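You operate a simulated robot arm through the tools that you are given. There is no shell and no other tool.

You run a simulated robot arm. Do the job below in one go: nothing can be reset, and whatever is moved stays where it is left.

TASK
Loosen the tool bench gear case's bolt, open its lid and move the red filter to the steel dish.
Fine: use the blue ratchet and lay it back on its rest; leave the black filter. Set down upright: blue ratchet.
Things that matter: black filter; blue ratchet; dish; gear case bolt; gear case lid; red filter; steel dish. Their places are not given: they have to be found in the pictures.

Only the result counts: the job must be done as asked and must still hold three seconds after the hand-in. Knocking over, shifting, dropping, spilling or breaking anything else fails it. A push-on lid holds only when it is set on centred and level and pressed home; a screw cap is set on level and turned clockwise until tight.

THE ROBOT
A 7-joint arm with a three-finger gripper, fixed in place. Base frame: the origin is at the foot of the arm, x ahead of it, y to its left, z up; the work surface is at about z = 900. Units: mm, rad, N and s.
Its first joint turns from -2.897 to 2.897 rad. Payload 2.69 kg.
The tool frame sits at the grasp point between the pads (the TCP): z along the fingers, y along the line on which they close. The tips reach 29 mm beyond it. The gripper opens to 120 mm. The gripper's body begins 78 mm behind the TCP.
Orientation is that of the tool frame in the base frame, as a unit quaternion [x, y, z, w]. With the fingers straight down and closing along the base's y, the tool's x points along the base's -x, its y along +y and its z along -z.

THE INTERFACE
- The arm moves only by the tool apply_moves. Its argument "increments" is one flat list of numbers, 7 for each row, row after row: the opening, from 0 (shut) to 1 (fully open), then the shift along the tool's x, y, z in mm, then the turn, a rotation vector about the tool's x, y, z in rad. In form: [hand, dx, dy, dz, rx, ry, rz, hand, dx, dy, dz, rx, ry, rz, ...]. A call has 1 to 20 rows; each row is the pose to reach, as a shift and turn from the pose commanded when the call began, along the tool's axes at that moment. Each row takes 0.2 s and may step no farther than 50 mm and 0.15 rad from the row before; otherwise, or with a gripper value out of range, the whole call is refused. A pose out of reach is approached as far as the arm can. The call stops where the force on the tool passes 90 N (or 10 N more than at its start, if that is more) or the arm is blocked; 0.2 s more then pass. The fingers move at their own pace and stop on an object; they squeeze with about 40 N. The grip force told is the motor's: it shows also when the fingers shut on nothing. Time passes only in rows, and 0.2 s behind the last, so rows that repeat a pose let the fingers close. It gives the time, the measured TCP pose, the force on the tool (base axes), the opening and the grip force at its end, in the units of the frame above (readings bear some noise), with the torque about the TCP (base axes, N m) and any sound that the robot's microphone picked up.
- Cameras (640 x 400 px; columns grow to the right, rows downward): "scene" is fixed at [400.4, 500.7, 1660]; the picture's right is [-0.87, -0.50, 0.00], its down [-0.41, 0.71, -0.57] and it looks along [0.28, -0.49, -0.82] (base axes); focal length 318 px, centre (320, 200). "wrist" rides on the gripper at [63, 0, -104] in the tool frame; the picture's right is [0.00, 1.00, 0.00], its down [-0.83, 0.00, -0.56] and it looks along [-0.56, 0.00, 0.83] (tool axes); focal length 275 px, centre (320, 200).
- capture(camera): a new picture of that camera. The clock stands still meanwhile.
- lift_body(by): slides the trunk up (or, below 0, down) by that many mm; the arm rides with it, the base frame stays. It gives what a move gives, with no picture.
- measure_at(camera, pixels): for up to 12 pixels [column, row] of the newest picture of that camera ("zoom" is the newest enlarged one), the place [x, y, z] in the base frame of the surface seen there, good to about 3 mm. The clock stands still meanwhile.
- zoom(camera, box): a new picture of the part [left, top, right, bottom] of that camera's present view, enlarged. The clock stands still meanwhile.
- close_job(): hands the job in; it is judged then, once.

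Unless the task says otherwise, let go and move clear before handing in.

The tools are called after "Emit:" as a command line: name --argument value ..., lists and objects as JSON in quotes. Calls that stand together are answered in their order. apply_moves: Moves the arm, as the interface text tells. Its arguments: {"type":"object","properties":{"increments":{"type":"array"}},"required":["increments"]} The other tools are called the same way: lift_body (by) slides the trunk up or down; capture (camera) takes a picture; measure_at (camera, pixels) gives the place of the surface under pixels of a picture; zoom (camera, box) takes an enlarged picture of a part of a camera's view; close_job () hands the job in.

At the start:

```text
t: 0.0
ee_pos: [546.6, -100.0, 1237.5]
tcp_rot: [0.001, 1.0, 0.0, 0.0]
force: [0.4, -0.2, -0.6]
moment: [0.01, 0.01, 0.01]
opening: 119.8
grasp_force: 0.1
trunk travel left (down, up): [-400.0, 186.0]
```

scene: 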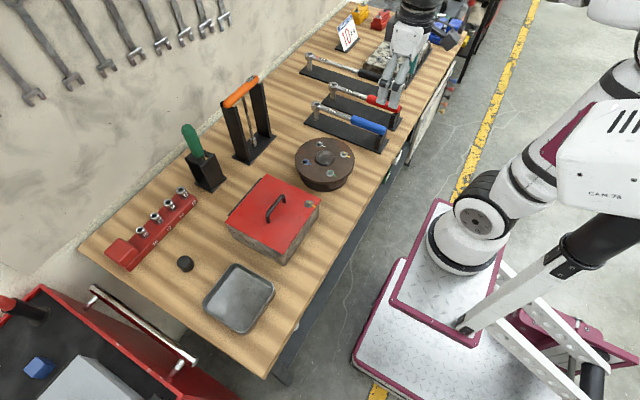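
wrist: 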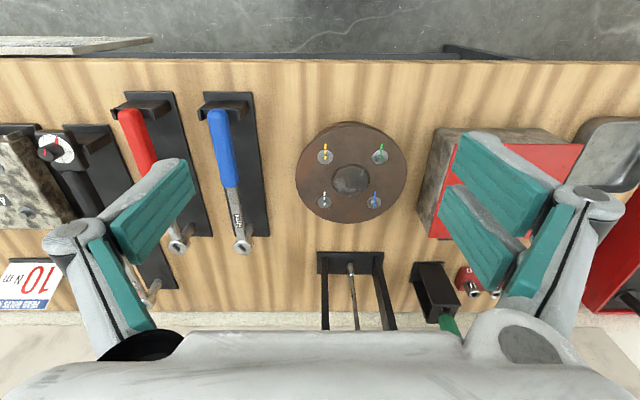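

The scene shows a red-lidded case near (275,215), a dish near (238,298), the blue ratchet near (350,120). I'll zoom into these to learn details.

Emit:
zoom --camera "scene" --box '[200, 160, 340, 340]'

Emit:
zoom --camera "scene" --box '[280, 70, 420, 160]'

Emit:
capture --camera "wrist"

```text
2.22 times, centred on (270, 250) of scene
```

zoom: 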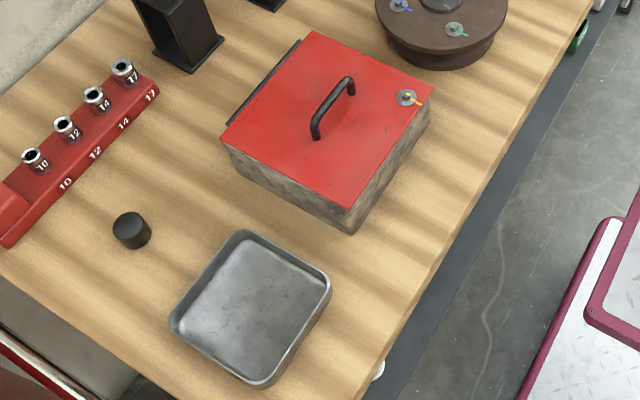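

```text
4.44 times, centred on (350, 115) of scene
```

zoom: 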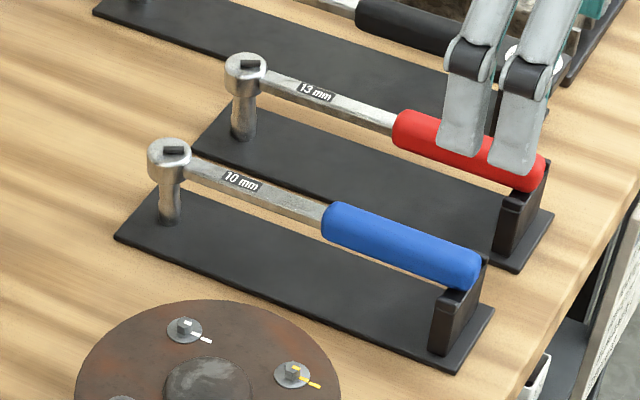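

```text
taken
```

wrist: 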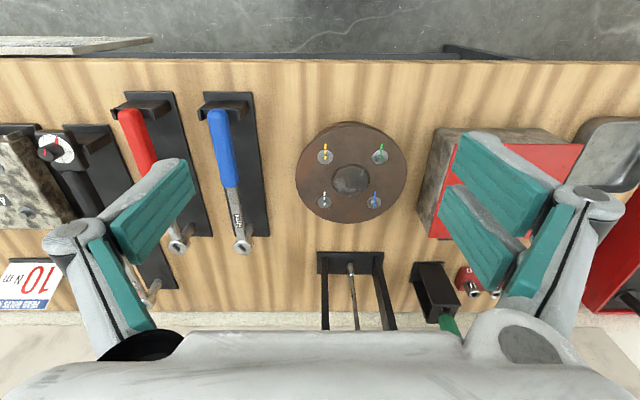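

The blue 10 mm ratchet rests on its stand with the head (zoom (170,160)) at the back and the blue handle toward the robot in a fork (zoom (470,275)). I'll measure its points in the newest zoom.

Emit:
measure_at --camera "zoom" --pixels '[[170, 150], [168, 185], [170, 215], [240, 182], [300, 205], [335, 220], [400, 245], [465, 268], [460, 300], [450, 350], [125, 235], [470, 365]]'

Emit:
measure_at --camera "scene" --pixels '[[309, 204], [275, 204], [285, 197], [268, 217], [229, 220], [265, 178], [319, 203], [281, 251], [238, 298], [185, 263], [263, 277], [205, 302]]'

Emit:
zoom --camera "scene" --box '[290, 190, 330, 215]'

```text
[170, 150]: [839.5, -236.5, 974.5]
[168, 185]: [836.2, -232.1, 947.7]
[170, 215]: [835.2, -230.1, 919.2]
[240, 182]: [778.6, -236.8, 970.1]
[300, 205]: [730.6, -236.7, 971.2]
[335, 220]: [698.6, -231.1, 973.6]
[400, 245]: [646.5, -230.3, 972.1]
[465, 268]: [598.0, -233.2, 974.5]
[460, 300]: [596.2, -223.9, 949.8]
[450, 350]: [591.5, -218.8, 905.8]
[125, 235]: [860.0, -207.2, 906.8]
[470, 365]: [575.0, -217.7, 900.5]
```

```text
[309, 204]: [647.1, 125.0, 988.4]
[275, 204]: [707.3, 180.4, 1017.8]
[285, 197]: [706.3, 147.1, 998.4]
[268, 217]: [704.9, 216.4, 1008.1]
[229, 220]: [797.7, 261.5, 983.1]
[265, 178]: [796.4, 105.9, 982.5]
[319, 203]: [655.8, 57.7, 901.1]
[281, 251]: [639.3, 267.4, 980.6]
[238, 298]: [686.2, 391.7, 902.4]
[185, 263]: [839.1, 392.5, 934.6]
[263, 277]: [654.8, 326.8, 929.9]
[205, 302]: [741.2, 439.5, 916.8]
```

```text
16.00 times, centred on (310, 202) of scene
```

zoom: 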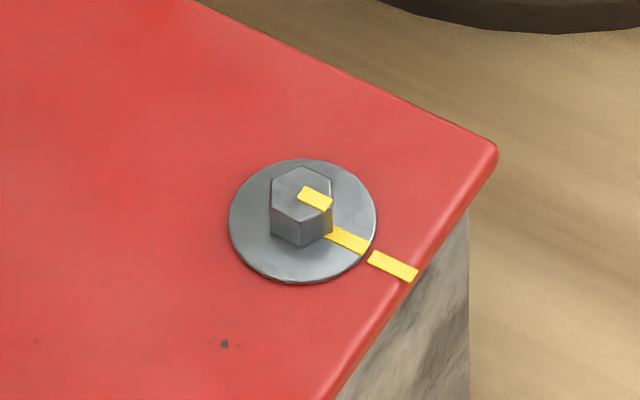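

Bolt at about (647,125,988), with aligned yellow witness marks; hinge seems to be the dark strip at the back edge of the lid. I'll look closer at the hinge, handle and ratchet stand.

Emit:
zoom --camera "scene" --box '[220, 170, 325, 265]'

Emit:
zoom --camera "scene" --box '[305, 90, 355, 125]'

Emit:
zoom --camera "scene" --box '[340, 110, 395, 155]'

Emit:
zoom --camera "scene" --box '[165, 240, 285, 340]'

```text
4.21 times, centred on (272, 218) of scene
```

zoom: 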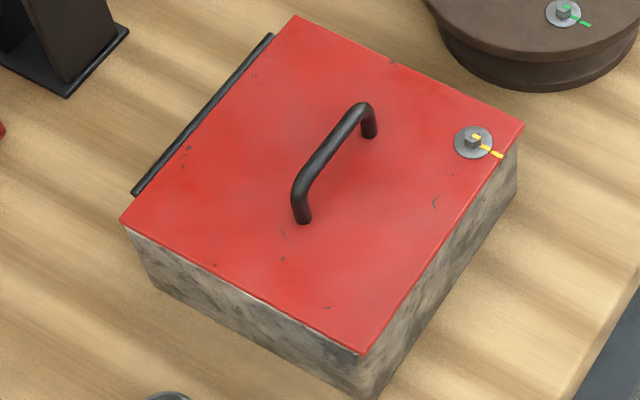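

```text
11.43 times, centred on (330, 108) of scene
```

zoom: 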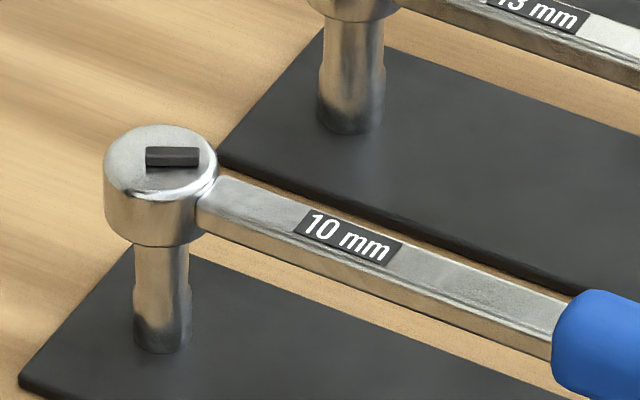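

```text
8.89 times, centred on (368, 132) of scene
```

zoom: 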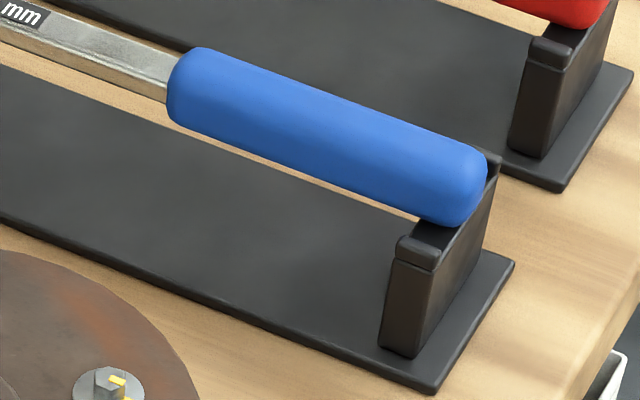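

```text
4.00 times, centred on (225, 290) of scene
```

zoom: 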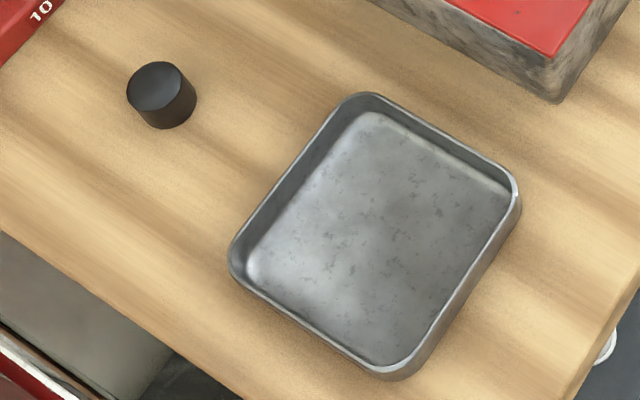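

The 10 mm ratchet stands with its socket on the plate at about (838,-234) and the handle in a saddle near x≈598; handle top z≈973. I'll move above the blue handle for a closer look.

Emit:
apply_moves --increments '[0.6, -20, -24, 20, 0, 0, 0, 0.6, -45, -50, 50, 0, 0, 0, 0.6, -70, -80, 80, 0, 0, 0, 0.6, -95, -105, 110, 0, 0, 0, 0.6, -120, -125, 135, 0, 0, 0, 0.6, -133, -134, 155, 0, 0, 0, 0.6, -133, -134, 155, 0, 0, 0]'

Emit:
capture --camera "wrist"

Emit:
capture --camera "scene"

```text
t: 1.6
ee_pos: [681.1, -233.9, 1083.5]
tcp_rot: [0.0, 1.0, 0.0, 0.001]
force: [0.0, -0.9, 1.1]
moment: [-0.05, 0.01, 0.03]
opening: 71.8
grasp_force: 0.0
trunk travel left (down, up): [-400.0, 186.0]
```

```text
taken
```

wrist: 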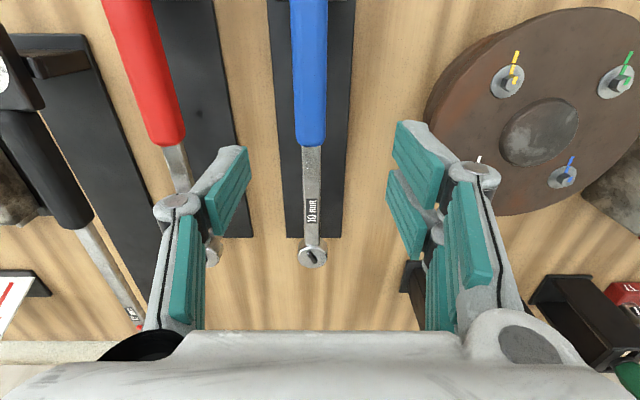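

```text
taken
```

scene: 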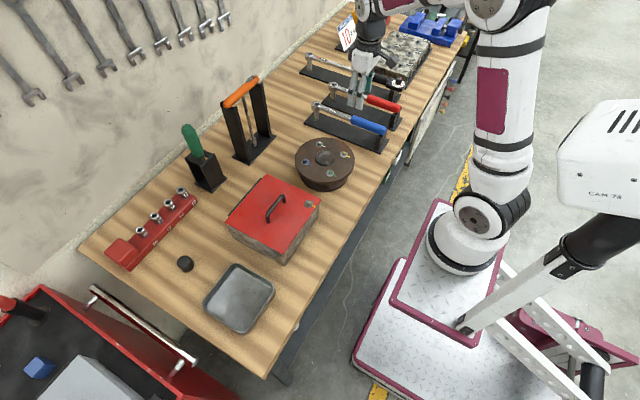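

The blue handle is near the image centre (310,70) and head at (312,255). I'll measure points on it for accurate alignment, plus neighbours.

Emit:
measure_at --camera "wrist" --pixels '[[308, 30], [310, 90], [311, 140], [311, 180], [312, 225], [312, 247], [312, 257], [297, 120], [324, 120], [165, 90], [510, 85], [540, 132]]'

Emit:
zoom --camera "wrist" --box '[250, 100, 370, 280]'

```text
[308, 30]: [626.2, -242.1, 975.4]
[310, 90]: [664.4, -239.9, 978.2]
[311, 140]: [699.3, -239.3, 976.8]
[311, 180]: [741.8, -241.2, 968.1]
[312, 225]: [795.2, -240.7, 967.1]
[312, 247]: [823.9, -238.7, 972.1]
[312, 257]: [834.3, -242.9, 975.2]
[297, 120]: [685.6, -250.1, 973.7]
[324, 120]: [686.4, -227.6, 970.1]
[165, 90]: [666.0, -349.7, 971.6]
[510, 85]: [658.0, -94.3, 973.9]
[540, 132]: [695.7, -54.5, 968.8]
```

```text
2.22 times, centred on (310, 190) of wrist
```

zoom: 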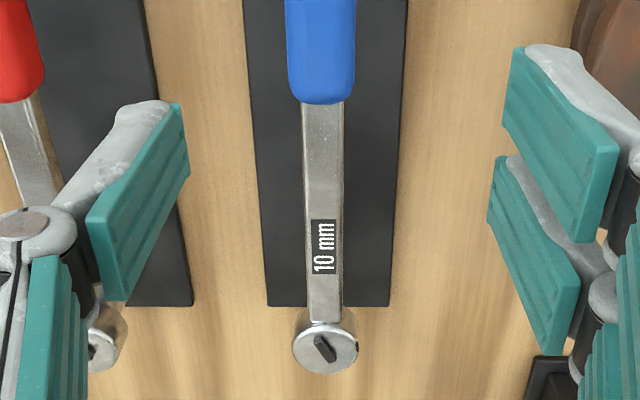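

Handle axis lies at y≈-239, centre z≈961. I'll descend straight onto it at x≈681 and then close.

Emit:
apply_moves --increments '[0.5, 0, -5, 40, 0, 0, 0, 0.5, 0, -5, 80, 0, 0, 0, 0.5, 0, -5, 110, 0, 0, 0, 0.5, 0, -5, 123, 0, 0, 0, 0.5, 0, -5, 123, 0, 0, 0]'

Emit:
capture --camera "wrist"

Emit:
zoom --camera "scene" --box '[300, 70, 410, 160]'

```text
t: 2.8
ee_pos: [681.4, -239.3, 961.4]
tcp_rot: [0.0, 1.0, 0.0, 0.0]
force: [0.4, 0.8, 0.3]
moment: [0.05, 0.0, 0.02]
opening: 60.0
grasp_force: 0.1
trunk travel left (down, up): [-400.0, 186.0]
```

```text
taken
```

wrist: 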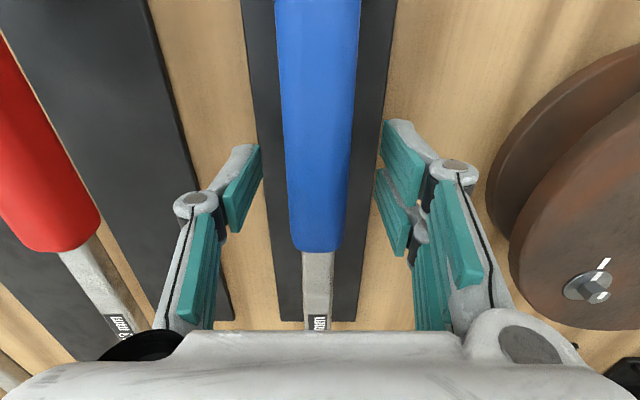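

```text
4.44 times, centred on (355, 115) of scene
```

zoom: 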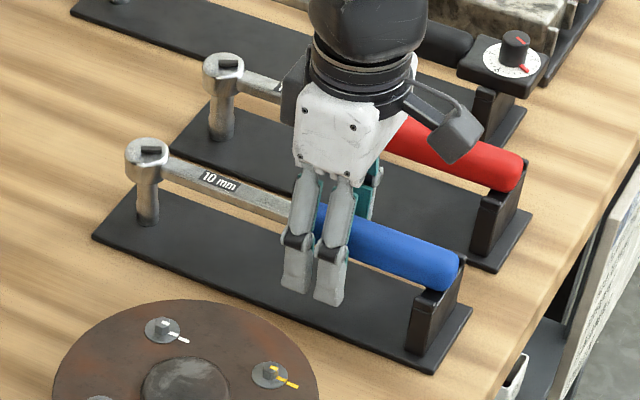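

The fingers straddle the blue handle (scene zoom (330,230)). I'll close on it and wait for the grip.

Emit:
apply_moves --increments '[0.0, 0, 0, 0, 0, 0, 0, 0.0, 0, 0, 0, 0, 0, 0, 0.0, 0, 0, 0, 0, 0, 0]'

Emit:
capture --camera "wrist"

```text
t: 3.6
ee_pos: [680.1, -239.0, 960.4]
tcp_rot: [0.0, 1.0, 0.001, 0.0]
force: [-1.0, -0.1, 2.0]
moment: [0.02, -0.02, -0.18]
opening: 23.7
grasp_force: 40.1
trunk travel left (down, up): [-400.0, 186.0]
```

```text
taken
```

wrist: 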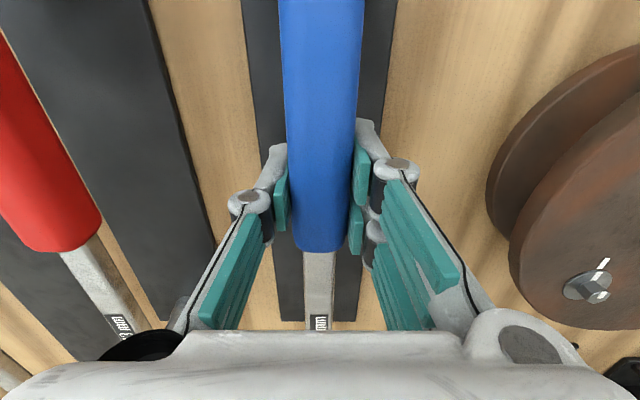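

Grip closed at 23.7 mm with 40 N. I'll lift a little and check for droop.

Emit:
apply_moves --increments '[0.0, 0, 0, -10, 0, 0, 0, 0.0, 0, 0, -25, 0, 0, 0, 0.0, 0, 0, -40, 0, 0, 0, 0.0, 0, 0, -40, 0, 0, 0]'

Emit:
zoom --camera "scene" --box '[290, 60, 420, 160]'

Emit:
capture --camera "wrist"

```text
t: 4.6
ee_pos: [679.1, -238.8, 1000.6]
tcp_rot: [0.0, 1.0, -0.001, 0.0]
force: [-1.0, -0.4, -4.2]
moment: [0.01, 0.28, -0.01]
opening: 23.7
grasp_force: 40.2
trunk travel left (down, up): [-400.0, 186.0]
```

```text
4.00 times, centred on (355, 110) of scene
```

zoom: 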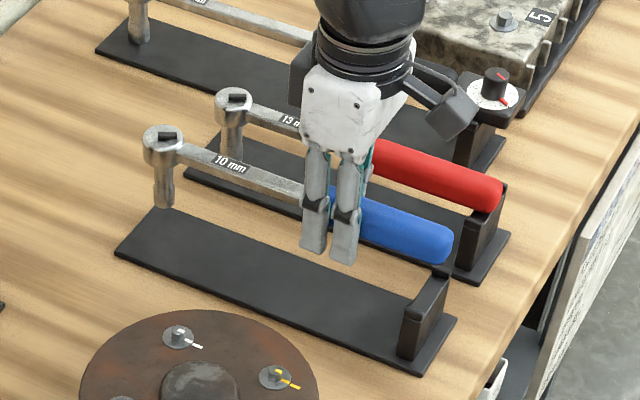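

```text
taken
```

wrist: 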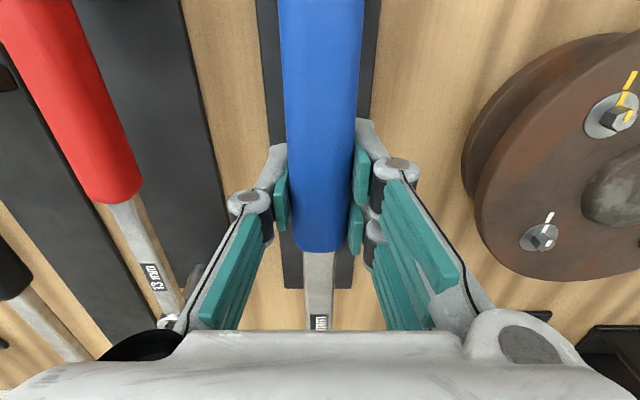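

The ratchet came up level (weight about 4 N, no droop). I'll measure its head and socket relative to the TCP now.

Emit:
measure_at --camera "zoom" --pixels '[[162, 138], [162, 132], [160, 165], [163, 185], [164, 203], [230, 165], [280, 185], [400, 235], [440, 245]]'

Emit:
zoom --camera "scene" --box '[315, 80, 355, 120]'

```text
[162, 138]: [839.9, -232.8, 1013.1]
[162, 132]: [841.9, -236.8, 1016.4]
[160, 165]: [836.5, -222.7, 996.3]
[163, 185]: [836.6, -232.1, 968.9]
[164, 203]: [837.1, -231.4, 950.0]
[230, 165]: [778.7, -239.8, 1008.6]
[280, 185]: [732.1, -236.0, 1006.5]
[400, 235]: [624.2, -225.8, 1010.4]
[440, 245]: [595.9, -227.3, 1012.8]
```

```text
10.00 times, centred on (335, 100) of scene
```

zoom: 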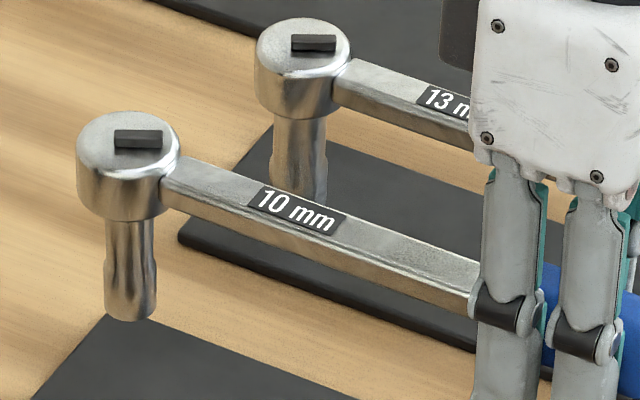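

Let me measure the head's rim and socket's outline to get centre offset from the TCP.

Emit:
measure_at --camera "zoom" --pixels '[[84, 148], [172, 155], [128, 117], [124, 180], [100, 125], [155, 125], [100, 172], [150, 178], [112, 310], [130, 316], [148, 310], [130, 300]]'

Emit:
measure_at --camera "scene" --pixels '[[309, 202], [309, 200], [309, 205], [306, 204], [312, 204], [309, 207], [305, 203], [300, 205], [316, 196], [320, 200]]'

```text
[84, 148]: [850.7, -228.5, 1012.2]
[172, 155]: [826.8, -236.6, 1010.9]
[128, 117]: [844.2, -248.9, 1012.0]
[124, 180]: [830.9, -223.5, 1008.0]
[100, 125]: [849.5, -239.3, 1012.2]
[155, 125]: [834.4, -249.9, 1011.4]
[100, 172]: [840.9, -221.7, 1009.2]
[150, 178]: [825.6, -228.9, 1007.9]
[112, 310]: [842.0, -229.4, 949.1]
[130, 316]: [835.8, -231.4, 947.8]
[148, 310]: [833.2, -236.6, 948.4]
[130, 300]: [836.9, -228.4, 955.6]
```

```text
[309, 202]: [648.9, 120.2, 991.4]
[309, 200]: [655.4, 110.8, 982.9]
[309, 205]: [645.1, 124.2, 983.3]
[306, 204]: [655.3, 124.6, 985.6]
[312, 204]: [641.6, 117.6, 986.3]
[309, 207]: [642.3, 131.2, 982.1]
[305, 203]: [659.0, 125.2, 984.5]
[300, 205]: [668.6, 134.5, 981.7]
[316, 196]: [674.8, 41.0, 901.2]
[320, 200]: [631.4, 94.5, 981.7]
```

Head centre is about (838,-235.5), socket bottom about 52.6 mm below the TCP. Next I'll measure the bolt's hex and washer accurately.

Emit:
zoom --camera "scene" --box '[299, 194, 319, 212]'

```text
16.00 times, centred on (309, 203) of scene
```

zoom: 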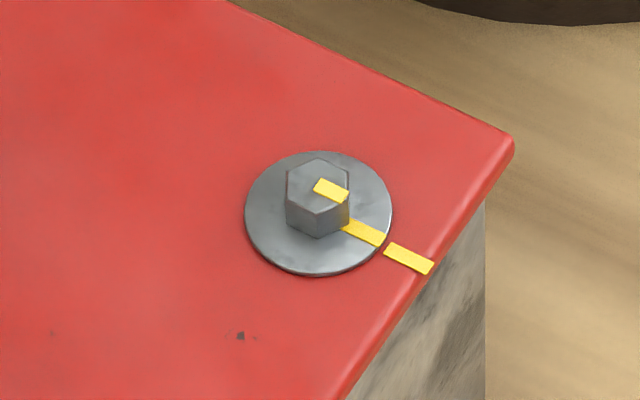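

Emit:
measure_at --camera "zoom" --pixels '[[318, 187], [292, 185], [342, 192], [316, 163], [318, 207], [252, 212], [384, 212], [318, 156], [318, 268], [510, 145], [430, 268], [390, 250]]'

```text
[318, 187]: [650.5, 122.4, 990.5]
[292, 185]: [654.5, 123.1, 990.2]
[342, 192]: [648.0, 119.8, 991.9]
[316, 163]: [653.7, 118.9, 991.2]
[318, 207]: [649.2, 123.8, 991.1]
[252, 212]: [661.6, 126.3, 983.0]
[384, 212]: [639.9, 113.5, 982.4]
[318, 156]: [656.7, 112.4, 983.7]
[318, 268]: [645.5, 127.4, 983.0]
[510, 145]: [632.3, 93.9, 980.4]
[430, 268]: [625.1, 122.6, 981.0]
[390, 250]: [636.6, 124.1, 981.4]
```

Bolt centre is about (651,121), hex top z≈991, washer z≈983. Before swinging across, I'll check heights of the tall items (orange handle stand, green handle) and lift the ratchet clear.

Emit:
measure_at --camera "scene" --pixels '[[228, 100], [240, 92], [256, 82], [240, 155], [265, 135], [188, 130], [205, 185], [325, 155], [300, 160], [350, 155], [183, 190], [125, 245]]'

Emit:
apply_moves --increments '[0.0, 0, 0, -40, 0, 0, 0, 0.0, 0, 0, -80, 0, 0, 0, 0.0, 0, 0, -110, 0, 0, 0, 0.0, 0, 0, -110, 0, 0, 0]'

```text
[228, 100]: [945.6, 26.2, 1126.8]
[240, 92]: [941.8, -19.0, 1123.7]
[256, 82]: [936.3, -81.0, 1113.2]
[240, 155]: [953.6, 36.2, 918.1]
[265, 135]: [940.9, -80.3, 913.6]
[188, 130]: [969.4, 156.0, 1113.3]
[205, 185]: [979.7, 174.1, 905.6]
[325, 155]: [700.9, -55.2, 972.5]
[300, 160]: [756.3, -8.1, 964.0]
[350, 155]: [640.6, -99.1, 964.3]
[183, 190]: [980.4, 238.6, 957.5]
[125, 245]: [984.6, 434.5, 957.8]
```

```text
t: 5.6
ee_pos: [680.2, -238.9, 1111.5]
tcp_rot: [0.0, 1.0, 0.0, 0.0]
force: [0.2, 0.5, -4.0]
moment: [-0.04, 0.3, -0.01]
opening: 23.5
grasp_force: 40.2
trunk travel left (down, up): [-400.0, 186.0]
```

The stands are at x≥936, so the swing is clear. I'll carry the ratchet over the case, turning the tool +60° about the vertical so the handle points toward (-0.5,-0.87) from the bolt.

Emit:
apply_moves --increments '[0.0, 13.29, 27.64, 0, 0, 0, -0.1309, 0.0, 26.58, 55.28, 0, 0, 0, -0.2618, 0.0, 39.87, 82.92, 0, 0, 0, -0.3927, 0.0, 53.16, 110.56, 0, 0, 0, -0.5236, 0.0, 66.45, 138.2, 0, 0, 0, -0.6545, 0.0, 79.74, 165.84, 0, 0, 0, -0.7854, 0.0, 93.03, 193.48, 0, 0, 0, -0.9163, 0.0, 106.3, 221.1, 0, 0, 0, -1.0472, 0.0, 106.3, 221.1, 0, 0, 0, -1.0472]'

Emit:
capture --camera "scene"

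Emit:
capture --camera "wrist"

```text
t: 7.6
ee_pos: [571.9, -17.8, 1110.8]
tcp_rot: [-0.501, 0.866, 0.0, 0.0]
force: [0.6, -0.2, 0.0]
moment: [0.02, -0.01, 0.02]
opening: 0.2
grasp_force: 28.3
trunk travel left (down, up): [-400.0, 186.0]
```

```text
taken
```

scene: 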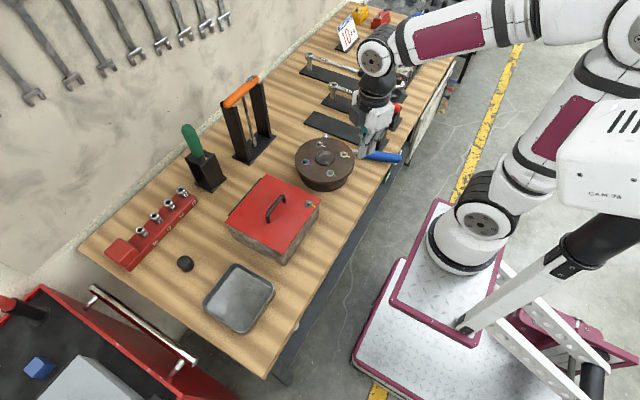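

```text
taken
```

wrist: 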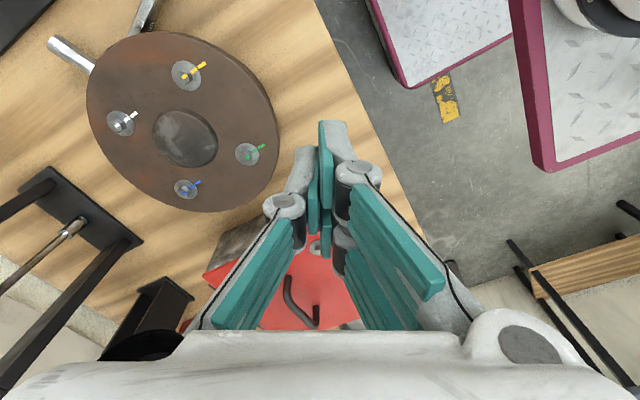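

The grip reading (opening 0.2) shows the ratchet slipped out during the swing; the scene shows blue near (383,156). I'll look at where it lies.

Emit:
zoom --camera "scene" --box '[300, 90, 420, 200]'

Emit:
zoom --camera "wrist" --box '[0, 0, 300, 220]'

```text
3.64 times, centred on (360, 145) of scene
```

zoom: 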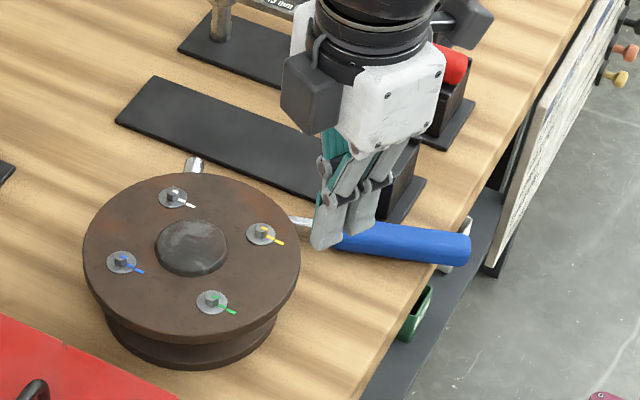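

```text
1.82 times, centred on (150, 110) of wrist
```

zoom: 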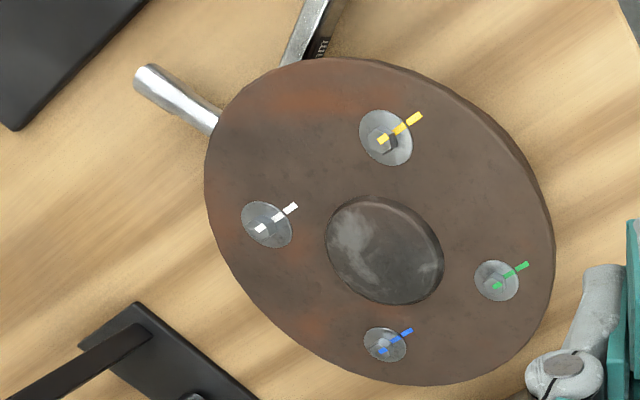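

The ratchet fell on its side beside the flange cover, handle toward the bench edge; the cover looks unmoved. I'll back the arm off upward and toward -y to see it properly.

Emit:
apply_moves --increments '[0.5, 0, 0, -40, 0, 0, 0, 0.5, 10, -5, -80, 0, 0, 0.13, 0.5, 35, -20, -110, 0, 0, 0.26, 0.5, 60, -35, -130, 0, 0, 0.39, 0.5, 85, -49, -140, 0, 0, 0.52, 0.5, 110, -63, -140, 0, 0, 0.65, 0.5, 130, -75, -140, 0, 0, 0.78, 0.5, 147.2, -85, -140, 0, 0, 0.91, 0.5, 147.2, -85, -140, 0, 0, 1.047, 0.5, 147.2, -85, -140, 0, 0, 1.047]'

Emit:
capture --camera "scene"

Emit:
capture --camera "wrist"

```text
t: 9.8
ee_pos: [573.0, -188.7, 1250.7]
tcp_rot: [0.001, 1.0, 0.0, 0.0]
force: [0.1, 0.3, -0.4]
moment: [0.02, 0.0, 0.01]
opening: 60.0
grasp_force: 0.1
trunk travel left (down, up): [-400.0, 186.0]
```

```text
taken
```

scene: 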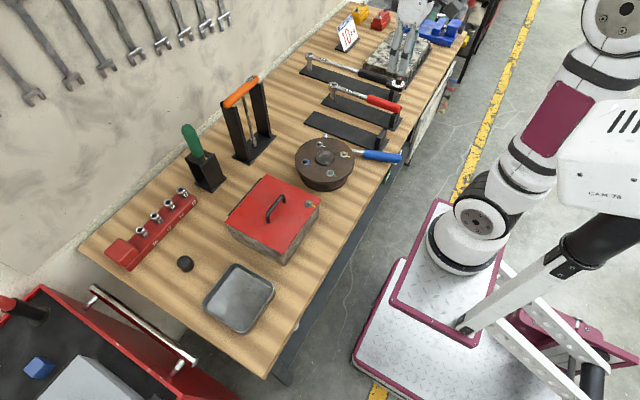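

```text
taken
```

wrist: 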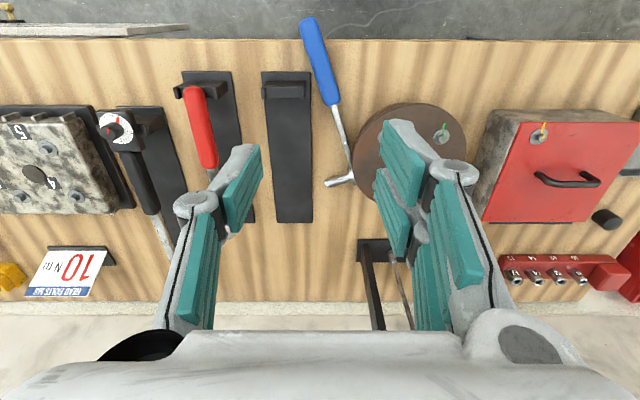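

The ratchet lies on its side: handle (wrist (318,60)) overhanging the near bench edge, socket (340,182) pointing toward -y, head against the flange cover. I'll measure it accurately before planning a careful regrasp.

Emit:
zoom --camera "wrist" --box '[260, 10, 460, 220]'

Emit:
measure_at --camera "wrist" --pixels '[[308, 25], [314, 45], [322, 70], [330, 98], [336, 112], [341, 130], [345, 147], [349, 160], [351, 172], [345, 180], [330, 184], [310, 100]]'

Emit:
zoom --camera "scene" --box '[320, 120, 410, 180]'

```text
1.90 times, centred on (360, 115) of wrist
```

zoom: 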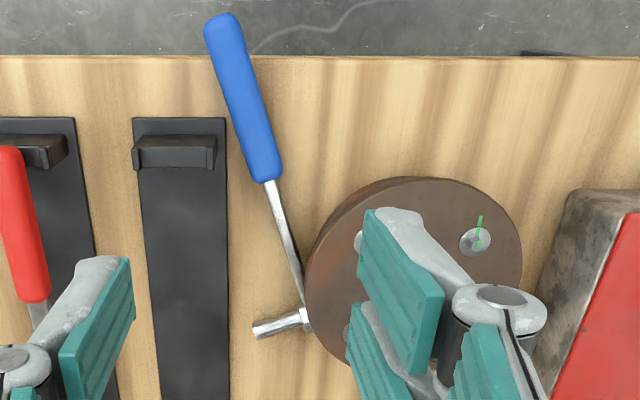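

```text
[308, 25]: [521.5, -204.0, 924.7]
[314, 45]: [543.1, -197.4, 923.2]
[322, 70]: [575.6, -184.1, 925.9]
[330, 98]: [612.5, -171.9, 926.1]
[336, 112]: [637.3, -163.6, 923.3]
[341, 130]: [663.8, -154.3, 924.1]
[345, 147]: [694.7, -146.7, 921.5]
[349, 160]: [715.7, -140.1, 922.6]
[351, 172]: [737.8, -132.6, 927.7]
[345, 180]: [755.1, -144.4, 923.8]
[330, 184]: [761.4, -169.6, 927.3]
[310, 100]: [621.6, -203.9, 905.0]
```

```text
6.67 times, centred on (365, 150) of scene
```

zoom: 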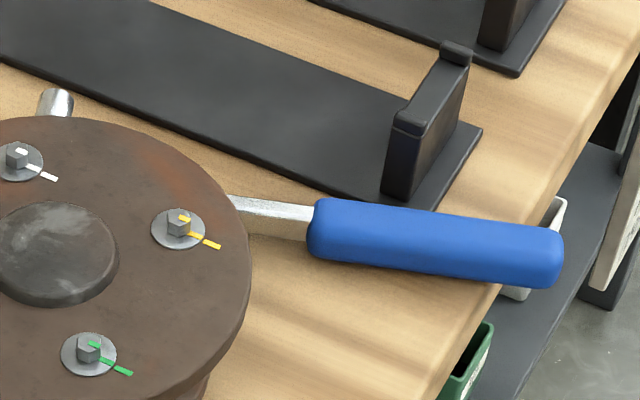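

Ratchet axis runs from (521,-204) to the head near (753,-125), about 18.5° off x; shaft top z≈922. I'll come over the shaft about 118 mm from the head — close to its centre of mass — with the tool yawed 18.5°.

Emit:
apply_moves --increments '[0.35, -8, 3, 25, 0, 0, -0.04, 0.35, -18, 7, 60, 0, 0, -0.09, 0.35, -28, 11, 100, 0, 0, -0.14, 0.35, -40, 15, 140, 0, 0, -0.2, 0.35, -52, 20, 170, 0, 0, -0.26, 0.35, -64, 25, 190, 0, 0, -0.323, 0.35, -68, 26.2, 200, 0, 0, -0.323, 0.35, -68, 26.2, 200, 0, 0, -0.323]'

Emit:
capture --camera "wrist"

Emit:
zoom --camera "scene" --box '[310, 90, 420, 190]'

```text
t: 11.6
ee_pos: [639.8, -162.7, 1050.2]
tcp_rot: [-0.16, 0.987, 0.0, 0.0]
force: [0.5, 0.0, 0.2]
moment: [0.0, 0.03, 0.01]
opening: 42.1
grasp_force: 0.1
trunk travel left (down, up): [-400.0, 186.0]
```

```text
taken
```

wrist: 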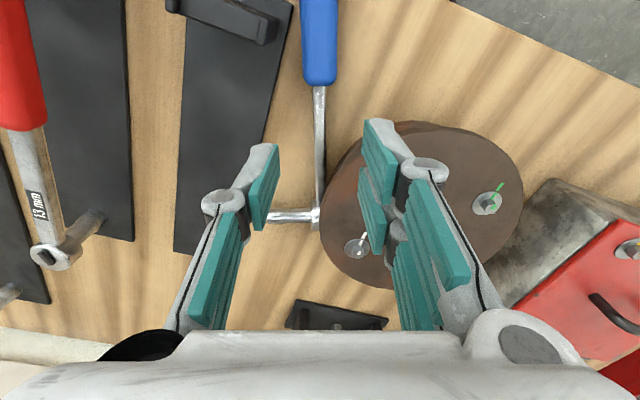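

```text
4.00 times, centred on (365, 140) of scene
```

zoom: 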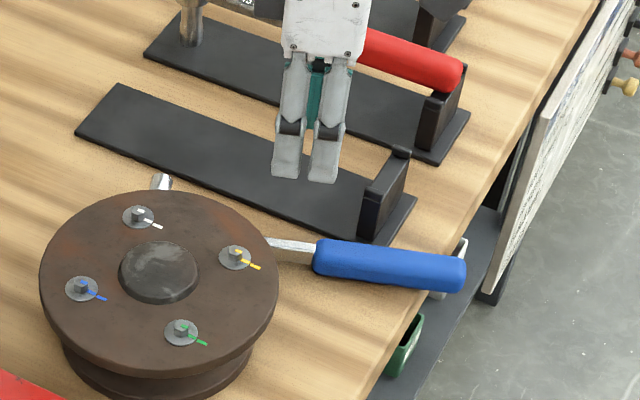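

The shaft runs vertically in the wrist view at column ≈318 (rows 85–210), so yaw is right. I'll measure the points to set final xy and height.

Emit:
measure_at --camera "wrist" --pixels '[[319, 30], [320, 70], [319, 84], [319, 95], [319, 120], [318, 150], [317, 180], [317, 205], [316, 218], [290, 216], [275, 217], [325, 50]]'

Emit:
zoom --camera "wrist" --box '[250, 60, 400, 240]'

```text
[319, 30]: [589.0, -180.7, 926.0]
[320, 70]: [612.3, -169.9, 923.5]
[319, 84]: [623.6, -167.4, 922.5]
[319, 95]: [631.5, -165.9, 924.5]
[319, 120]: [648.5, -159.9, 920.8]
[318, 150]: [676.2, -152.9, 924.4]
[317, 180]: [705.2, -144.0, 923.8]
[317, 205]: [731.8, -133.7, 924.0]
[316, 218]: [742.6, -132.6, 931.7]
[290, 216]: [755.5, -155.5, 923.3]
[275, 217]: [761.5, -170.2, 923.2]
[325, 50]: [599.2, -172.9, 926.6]
```

```text
2.22 times, centred on (325, 150) of wrist
```

zoom: 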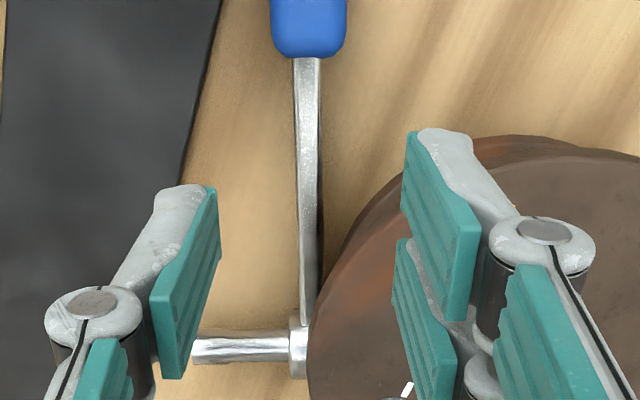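

Shaft line and TCP match at (639.8,-163). I'll descend straight to TCP z≈931.5 (tips ~2 mm above bench).

Emit:
apply_moves --increments '[0.35, 0, 0, 40, 0, 0, 0, 0.35, 0, 0, 80, 0, 0, 0, 0.35, 0, 0, 105, 0, 0, 0, 0.35, 0, 0, 116, 0, 0, 0, 0.35, 0, 0, 118.5, 0, 0, 0, 0.35, 0, 0, 118.5, 0, 0, 0]'

Emit:
zoom --camera "scene" --box '[310, 90, 420, 190]'

Emit:
capture --camera "wrist"

```text
t: 13.0
ee_pos: [640.7, -160.4, 930.8]
tcp_rot: [-0.161, 0.987, 0.0, 0.0]
force: [0.0, -0.2, 0.6]
moment: [0.0, 0.01, 0.0]
opening: 42.1
grasp_force: 0.1
trunk travel left (down, up): [-400.0, 186.0]
```

```text
4.00 times, centred on (365, 140) of scene
```

zoom: 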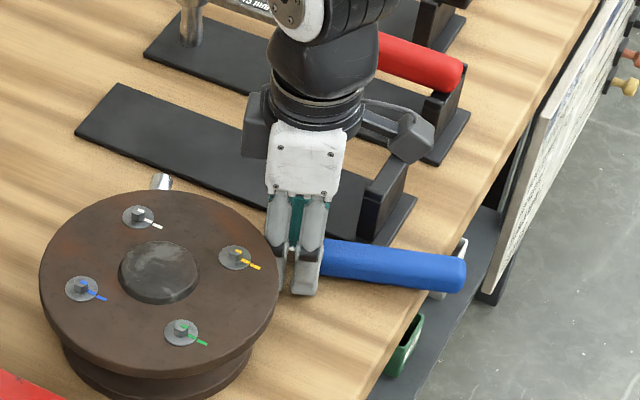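

```text
taken
```

wrist: 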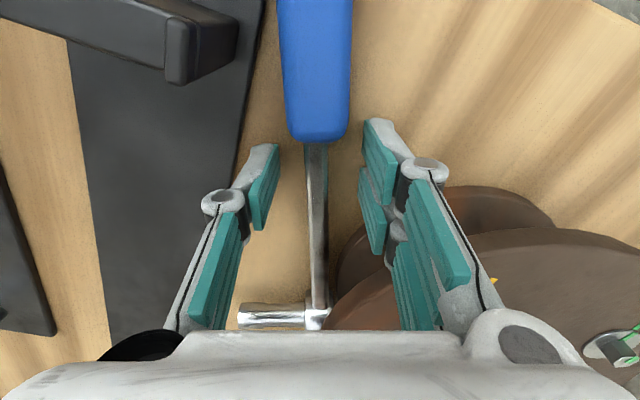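

The fingers straddle the shaft just ahead of the blue handle. Closing now.

Emit:
apply_moves --increments '[0.0, 0, 0, 0, 0, 0, 0, 0.0, 0, 0, 0, 0, 0, 0, 0.0, 0, 0, 0, 0, 0, 0]'

Emit:
capture --camera "wrist"

```text
t: 13.8
ee_pos: [640.1, -161.5, 932.2]
tcp_rot: [-0.161, 0.987, 0.0, 0.0]
force: [-2.2, 0.3, -0.2]
moment: [0.03, -0.08, 0.01]
opening: 19.1
grasp_force: 40.0
trunk travel left (down, up): [-400.0, 186.0]
```

```text
taken
```

wrist: 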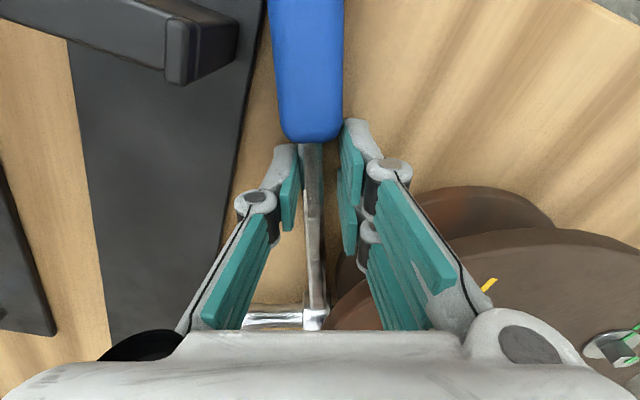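

The fingers stopped at 19 mm, wider than the shaft – they caught the rounded front end of the blue handle (row 140). I'll open slightly, move 14 mm toward the head and close again.

Emit:
apply_moves --increments '[0.25, 0, 0, 0, 0, 0, 0, 0.25, 0, 0, 0, 0, 0, 0, 0.25, -7, 0, 0, 0, 0, 0, 0.25, -14, 0, 0, 0, 0, 0, 0.25, -14, 0, 0, 0, 0, 0]'

Emit:
capture --camera "wrist"

```text
t: 15.0
ee_pos: [650.4, -158.8, 930.8]
tcp_rot: [-0.16, 0.987, 0.0, -0.003]
force: [-33.9, -20.9, 2.2]
moment: [0.58, -0.78, 0.94]
opening: 23.9
grasp_force: 0.2
trunk travel left (down, up): [-400.0, 186.0]
```

```text
taken
```

wrist: 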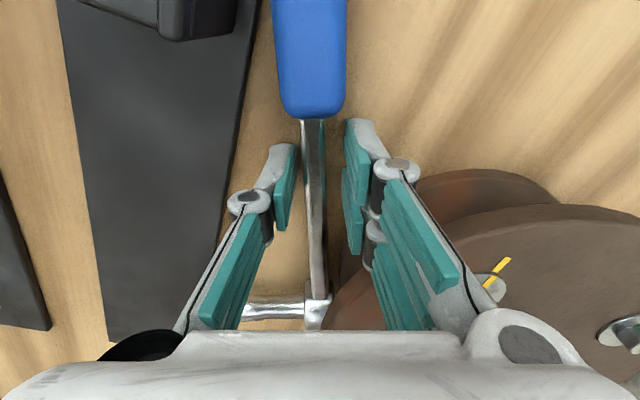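

The force reading (-34,-21 N) says a finger is pressing on the flange cover. I'll back away immediately and check the cover.

Emit:
apply_moves --increments '[0.2, 14, 0, 0, 0, 0, 0, 0.2, 14, 0, 0, 0, 0, 0]'

Emit:
zoom --camera "scene" --box '[280, 110, 420, 200]'

Emit:
capture --camera "scene"

```text
t: 15.6
ee_pos: [643.3, -159.7, 931.0]
tcp_rot: [-0.162, 0.987, 0.001, 0.001]
force: [0.1, 0.6, 0.0]
moment: [-0.02, 0.03, 0.0]
opening: 24.4
grasp_force: 0.0
trunk travel left (down, up): [-400.0, 186.0]
```

```text
4.44 times, centred on (350, 155) of scene
```

zoom: 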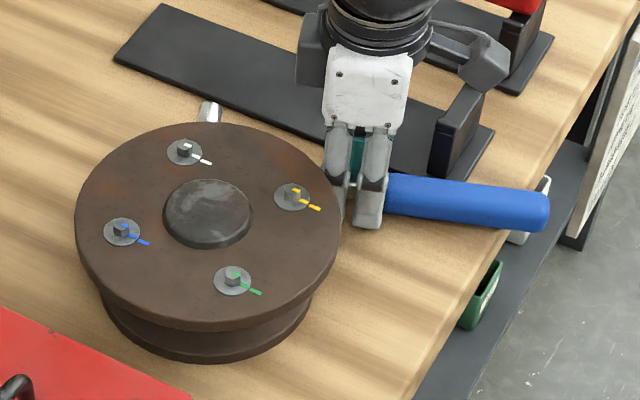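

```text
taken
```

scene: 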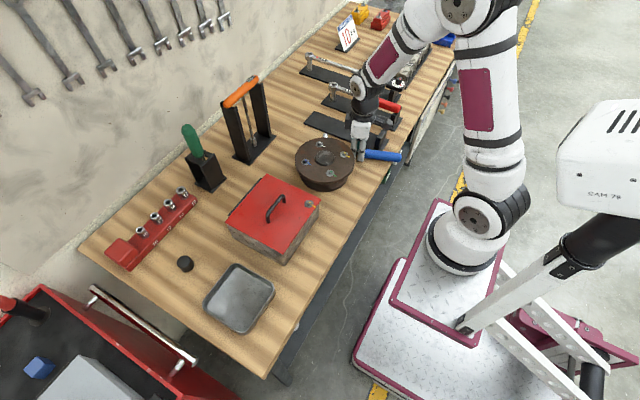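

The cover's bolts are at the same pixels as before (within 0.5 px), so it didn't move. I'll raise the tips slightly and nudge the ratchet away from the cover (tool -y) using the straddling fingers, slowly.

Emit:
apply_moves --increments '[0.2, 10, 0, -6, 0, 0, 0, 0.2, 10, -4, -6, 0, 0, 0, 0.2, 10, -8, -6, 0, 0, 0, 0.2, 10, -12, -6, 0, 0, 0, 0.2, 10, -16, -6, 0, 0, 0, 0.2, 10, -20, -6, 0, 0, 0, 0.2, 10, -24, -6, 0, 0, 0, 0.2, 10, -28, -6, 0, 0, 0, 0.2, 10, -28, -6, 0, 0, 0]'

Emit:
capture --camera "wrist"

Emit:
zoom --camera "scene" --box '[280, 110, 420, 200]'

```text
t: 17.6
ee_pos: [639.8, -186.8, 937.4]
tcp_rot: [-0.161, 0.987, 0.002, -0.002]
force: [-5.1, 46.2, 0.8]
moment: [1.21, -0.12, -1.3]
opening: 54.7
grasp_force: 22.5
trunk travel left (down, up): [-400.0, 186.0]
```

```text
taken
```

wrist: 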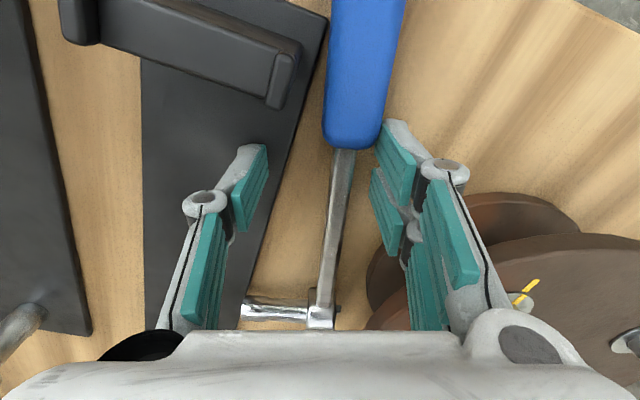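

```text
4.44 times, centred on (350, 155) of scene
```

zoom: 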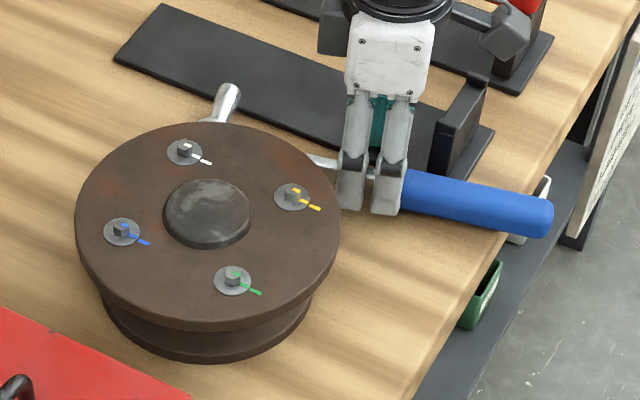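

The socket tip reached the rest plate's edge (wrist (245,310)) and resistance rose to 46 N; the rest looks unmoved. I'll back off to relieve the force and re-measure.

Emit:
apply_moves --increments '[0.45, 0, 8, 0, 0, 0, 0, 0.45, 0, 14, 0, 0, 0, 0, 0.45, 0, 14, -20, 0, 0, 0, 0.45, 0, 14, -60, 0, 0, 0, 0.45, 0, 14, -100, 0, 0, 0, 0.45, 0, 14, -100, 0, 0, 0]'

Emit:
capture --camera "wrist"

Emit:
zoom --camera "scene" --box '[280, 110, 420, 200]'

```text
t: 19.0
ee_pos: [635.5, -177.9, 1038.8]
tcp_rot: [-0.161, 0.987, -0.001, 0.0]
force: [0.6, 0.0, -0.3]
moment: [-0.02, 0.0, 0.01]
opening: 53.9
grasp_force: 0.0
trunk travel left (down, up): [-400.0, 186.0]
```

```text
taken
```

wrist: 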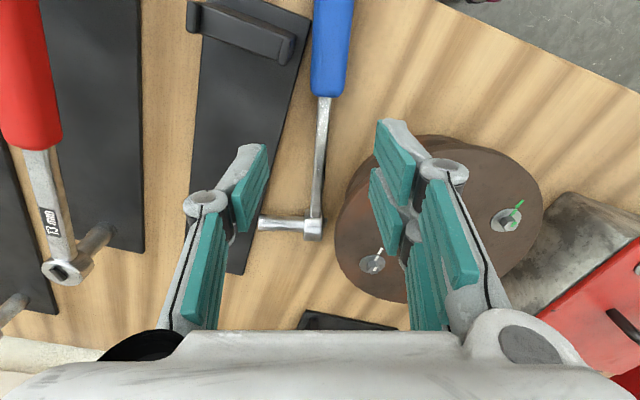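

```text
4.44 times, centred on (350, 155) of scene
```

zoom: 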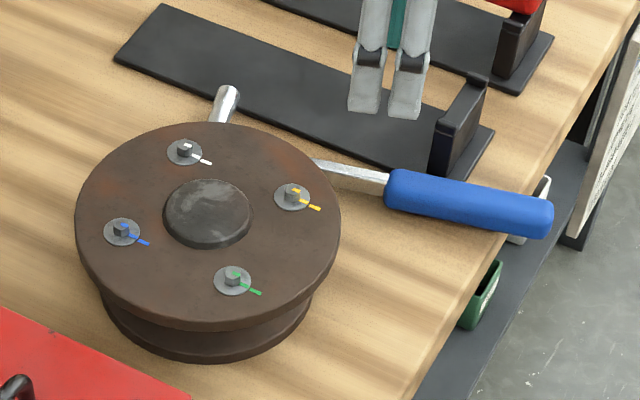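

The ratchet is now clear of the cover, with its socket tip by the plate edge. Measuring its new line.

Emit:
measure_at --camera "wrist" --pixels '[[333, 30], [329, 70], [327, 90], [324, 102], [322, 130], [319, 160], [316, 190], [314, 215], [312, 228], [290, 224], [268, 223], [250, 240]]'

Emit:
zoom --camera "wrist" --box '[230, 60, 400, 260]'

```text
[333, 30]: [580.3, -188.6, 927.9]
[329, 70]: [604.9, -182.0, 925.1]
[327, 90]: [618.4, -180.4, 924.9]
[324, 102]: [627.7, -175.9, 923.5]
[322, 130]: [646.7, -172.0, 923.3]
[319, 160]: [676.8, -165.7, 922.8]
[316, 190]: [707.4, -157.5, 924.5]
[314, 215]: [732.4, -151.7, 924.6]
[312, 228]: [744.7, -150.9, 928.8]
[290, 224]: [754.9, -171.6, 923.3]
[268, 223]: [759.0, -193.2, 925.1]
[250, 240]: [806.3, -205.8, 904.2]
```

```text
2.00 times, centred on (315, 160) of wrist
```

zoom: 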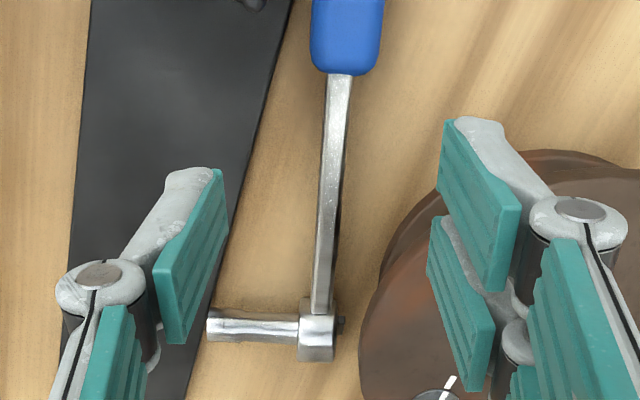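

New line: 13° off x, head near (749,-148), handle front end near (622,-178). I'll align over the shaft at about (650,-171), ~10 mm from the centre of mass, and verify.

Emit:
apply_moves --increments '[0.3, -7, 1.3, 10, 0, 0, 0.05, 0.3, -14.9, 2.6, 30, 0, 0, 0.096, 0.3, -14.9, 2.6, 50, 0, 0, 0.096, 0.3, -14.9, 2.6, 60, 0, 0, 0.096, 0.3, -14.9, 2.6, 60, 0, 0, 0.096]'

Emit:
capture --camera "wrist"

```text
t: 20.2
ee_pos: [648.9, -170.4, 978.1]
tcp_rot: [-0.113, 0.994, 0.001, 0.0]
force: [0.0, 0.2, 0.0]
moment: [-0.03, 0.02, 0.04]
opening: 35.9
grasp_force: 0.1
trunk travel left (down, up): [-400.0, 186.0]
```

```text
taken
```

wrist: 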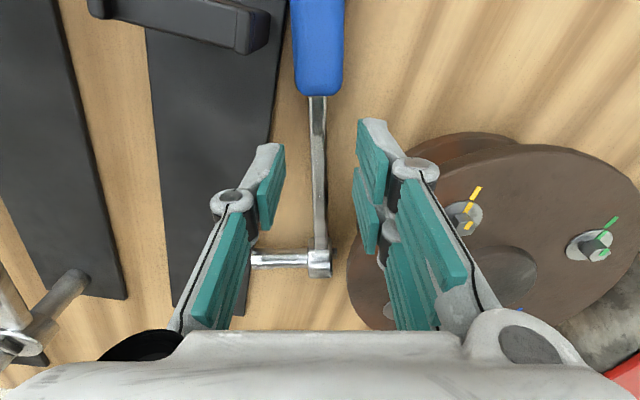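

Aligned: shaft vertical at column 318 between the pads. Descend 46 mm and close.

Emit:
apply_moves --increments '[0.3, 0, 0, 25, 0, 0, 0, 0.3, 0, 0, 40, 0, 0, 0, 0.3, 0, 0, 45.5, 0, 0, 0, 0.3, 0, 0, 45.5, 0, 0, 0, 0.0, 0, 0, 45.5, 0, 0, 0, 0.0, 0, 0, 45.5, 0, 0, 0, 0.0, 0, 0, 45.5, 0, 0, 0]'

Emit:
capture --camera "wrist"

```text
t: 21.8
ee_pos: [649.3, -170.2, 931.4]
tcp_rot: [-0.113, 0.994, 0.0, 0.0]
force: [-0.5, 0.8, -0.4]
moment: [0.05, -0.17, -0.01]
opening: 11.1
grasp_force: 38.0
trunk travel left (down, up): [-400.0, 186.0]
```

```text
taken
```

wrist: 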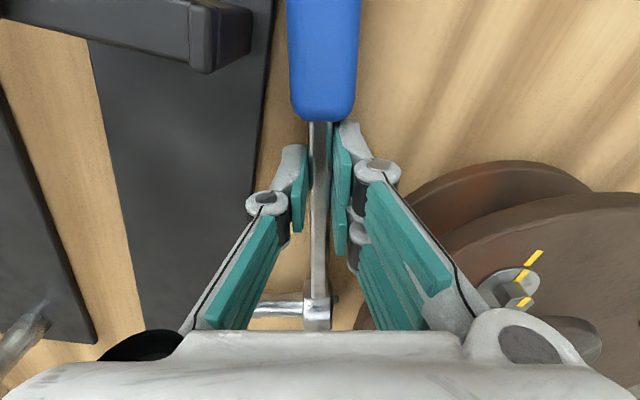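

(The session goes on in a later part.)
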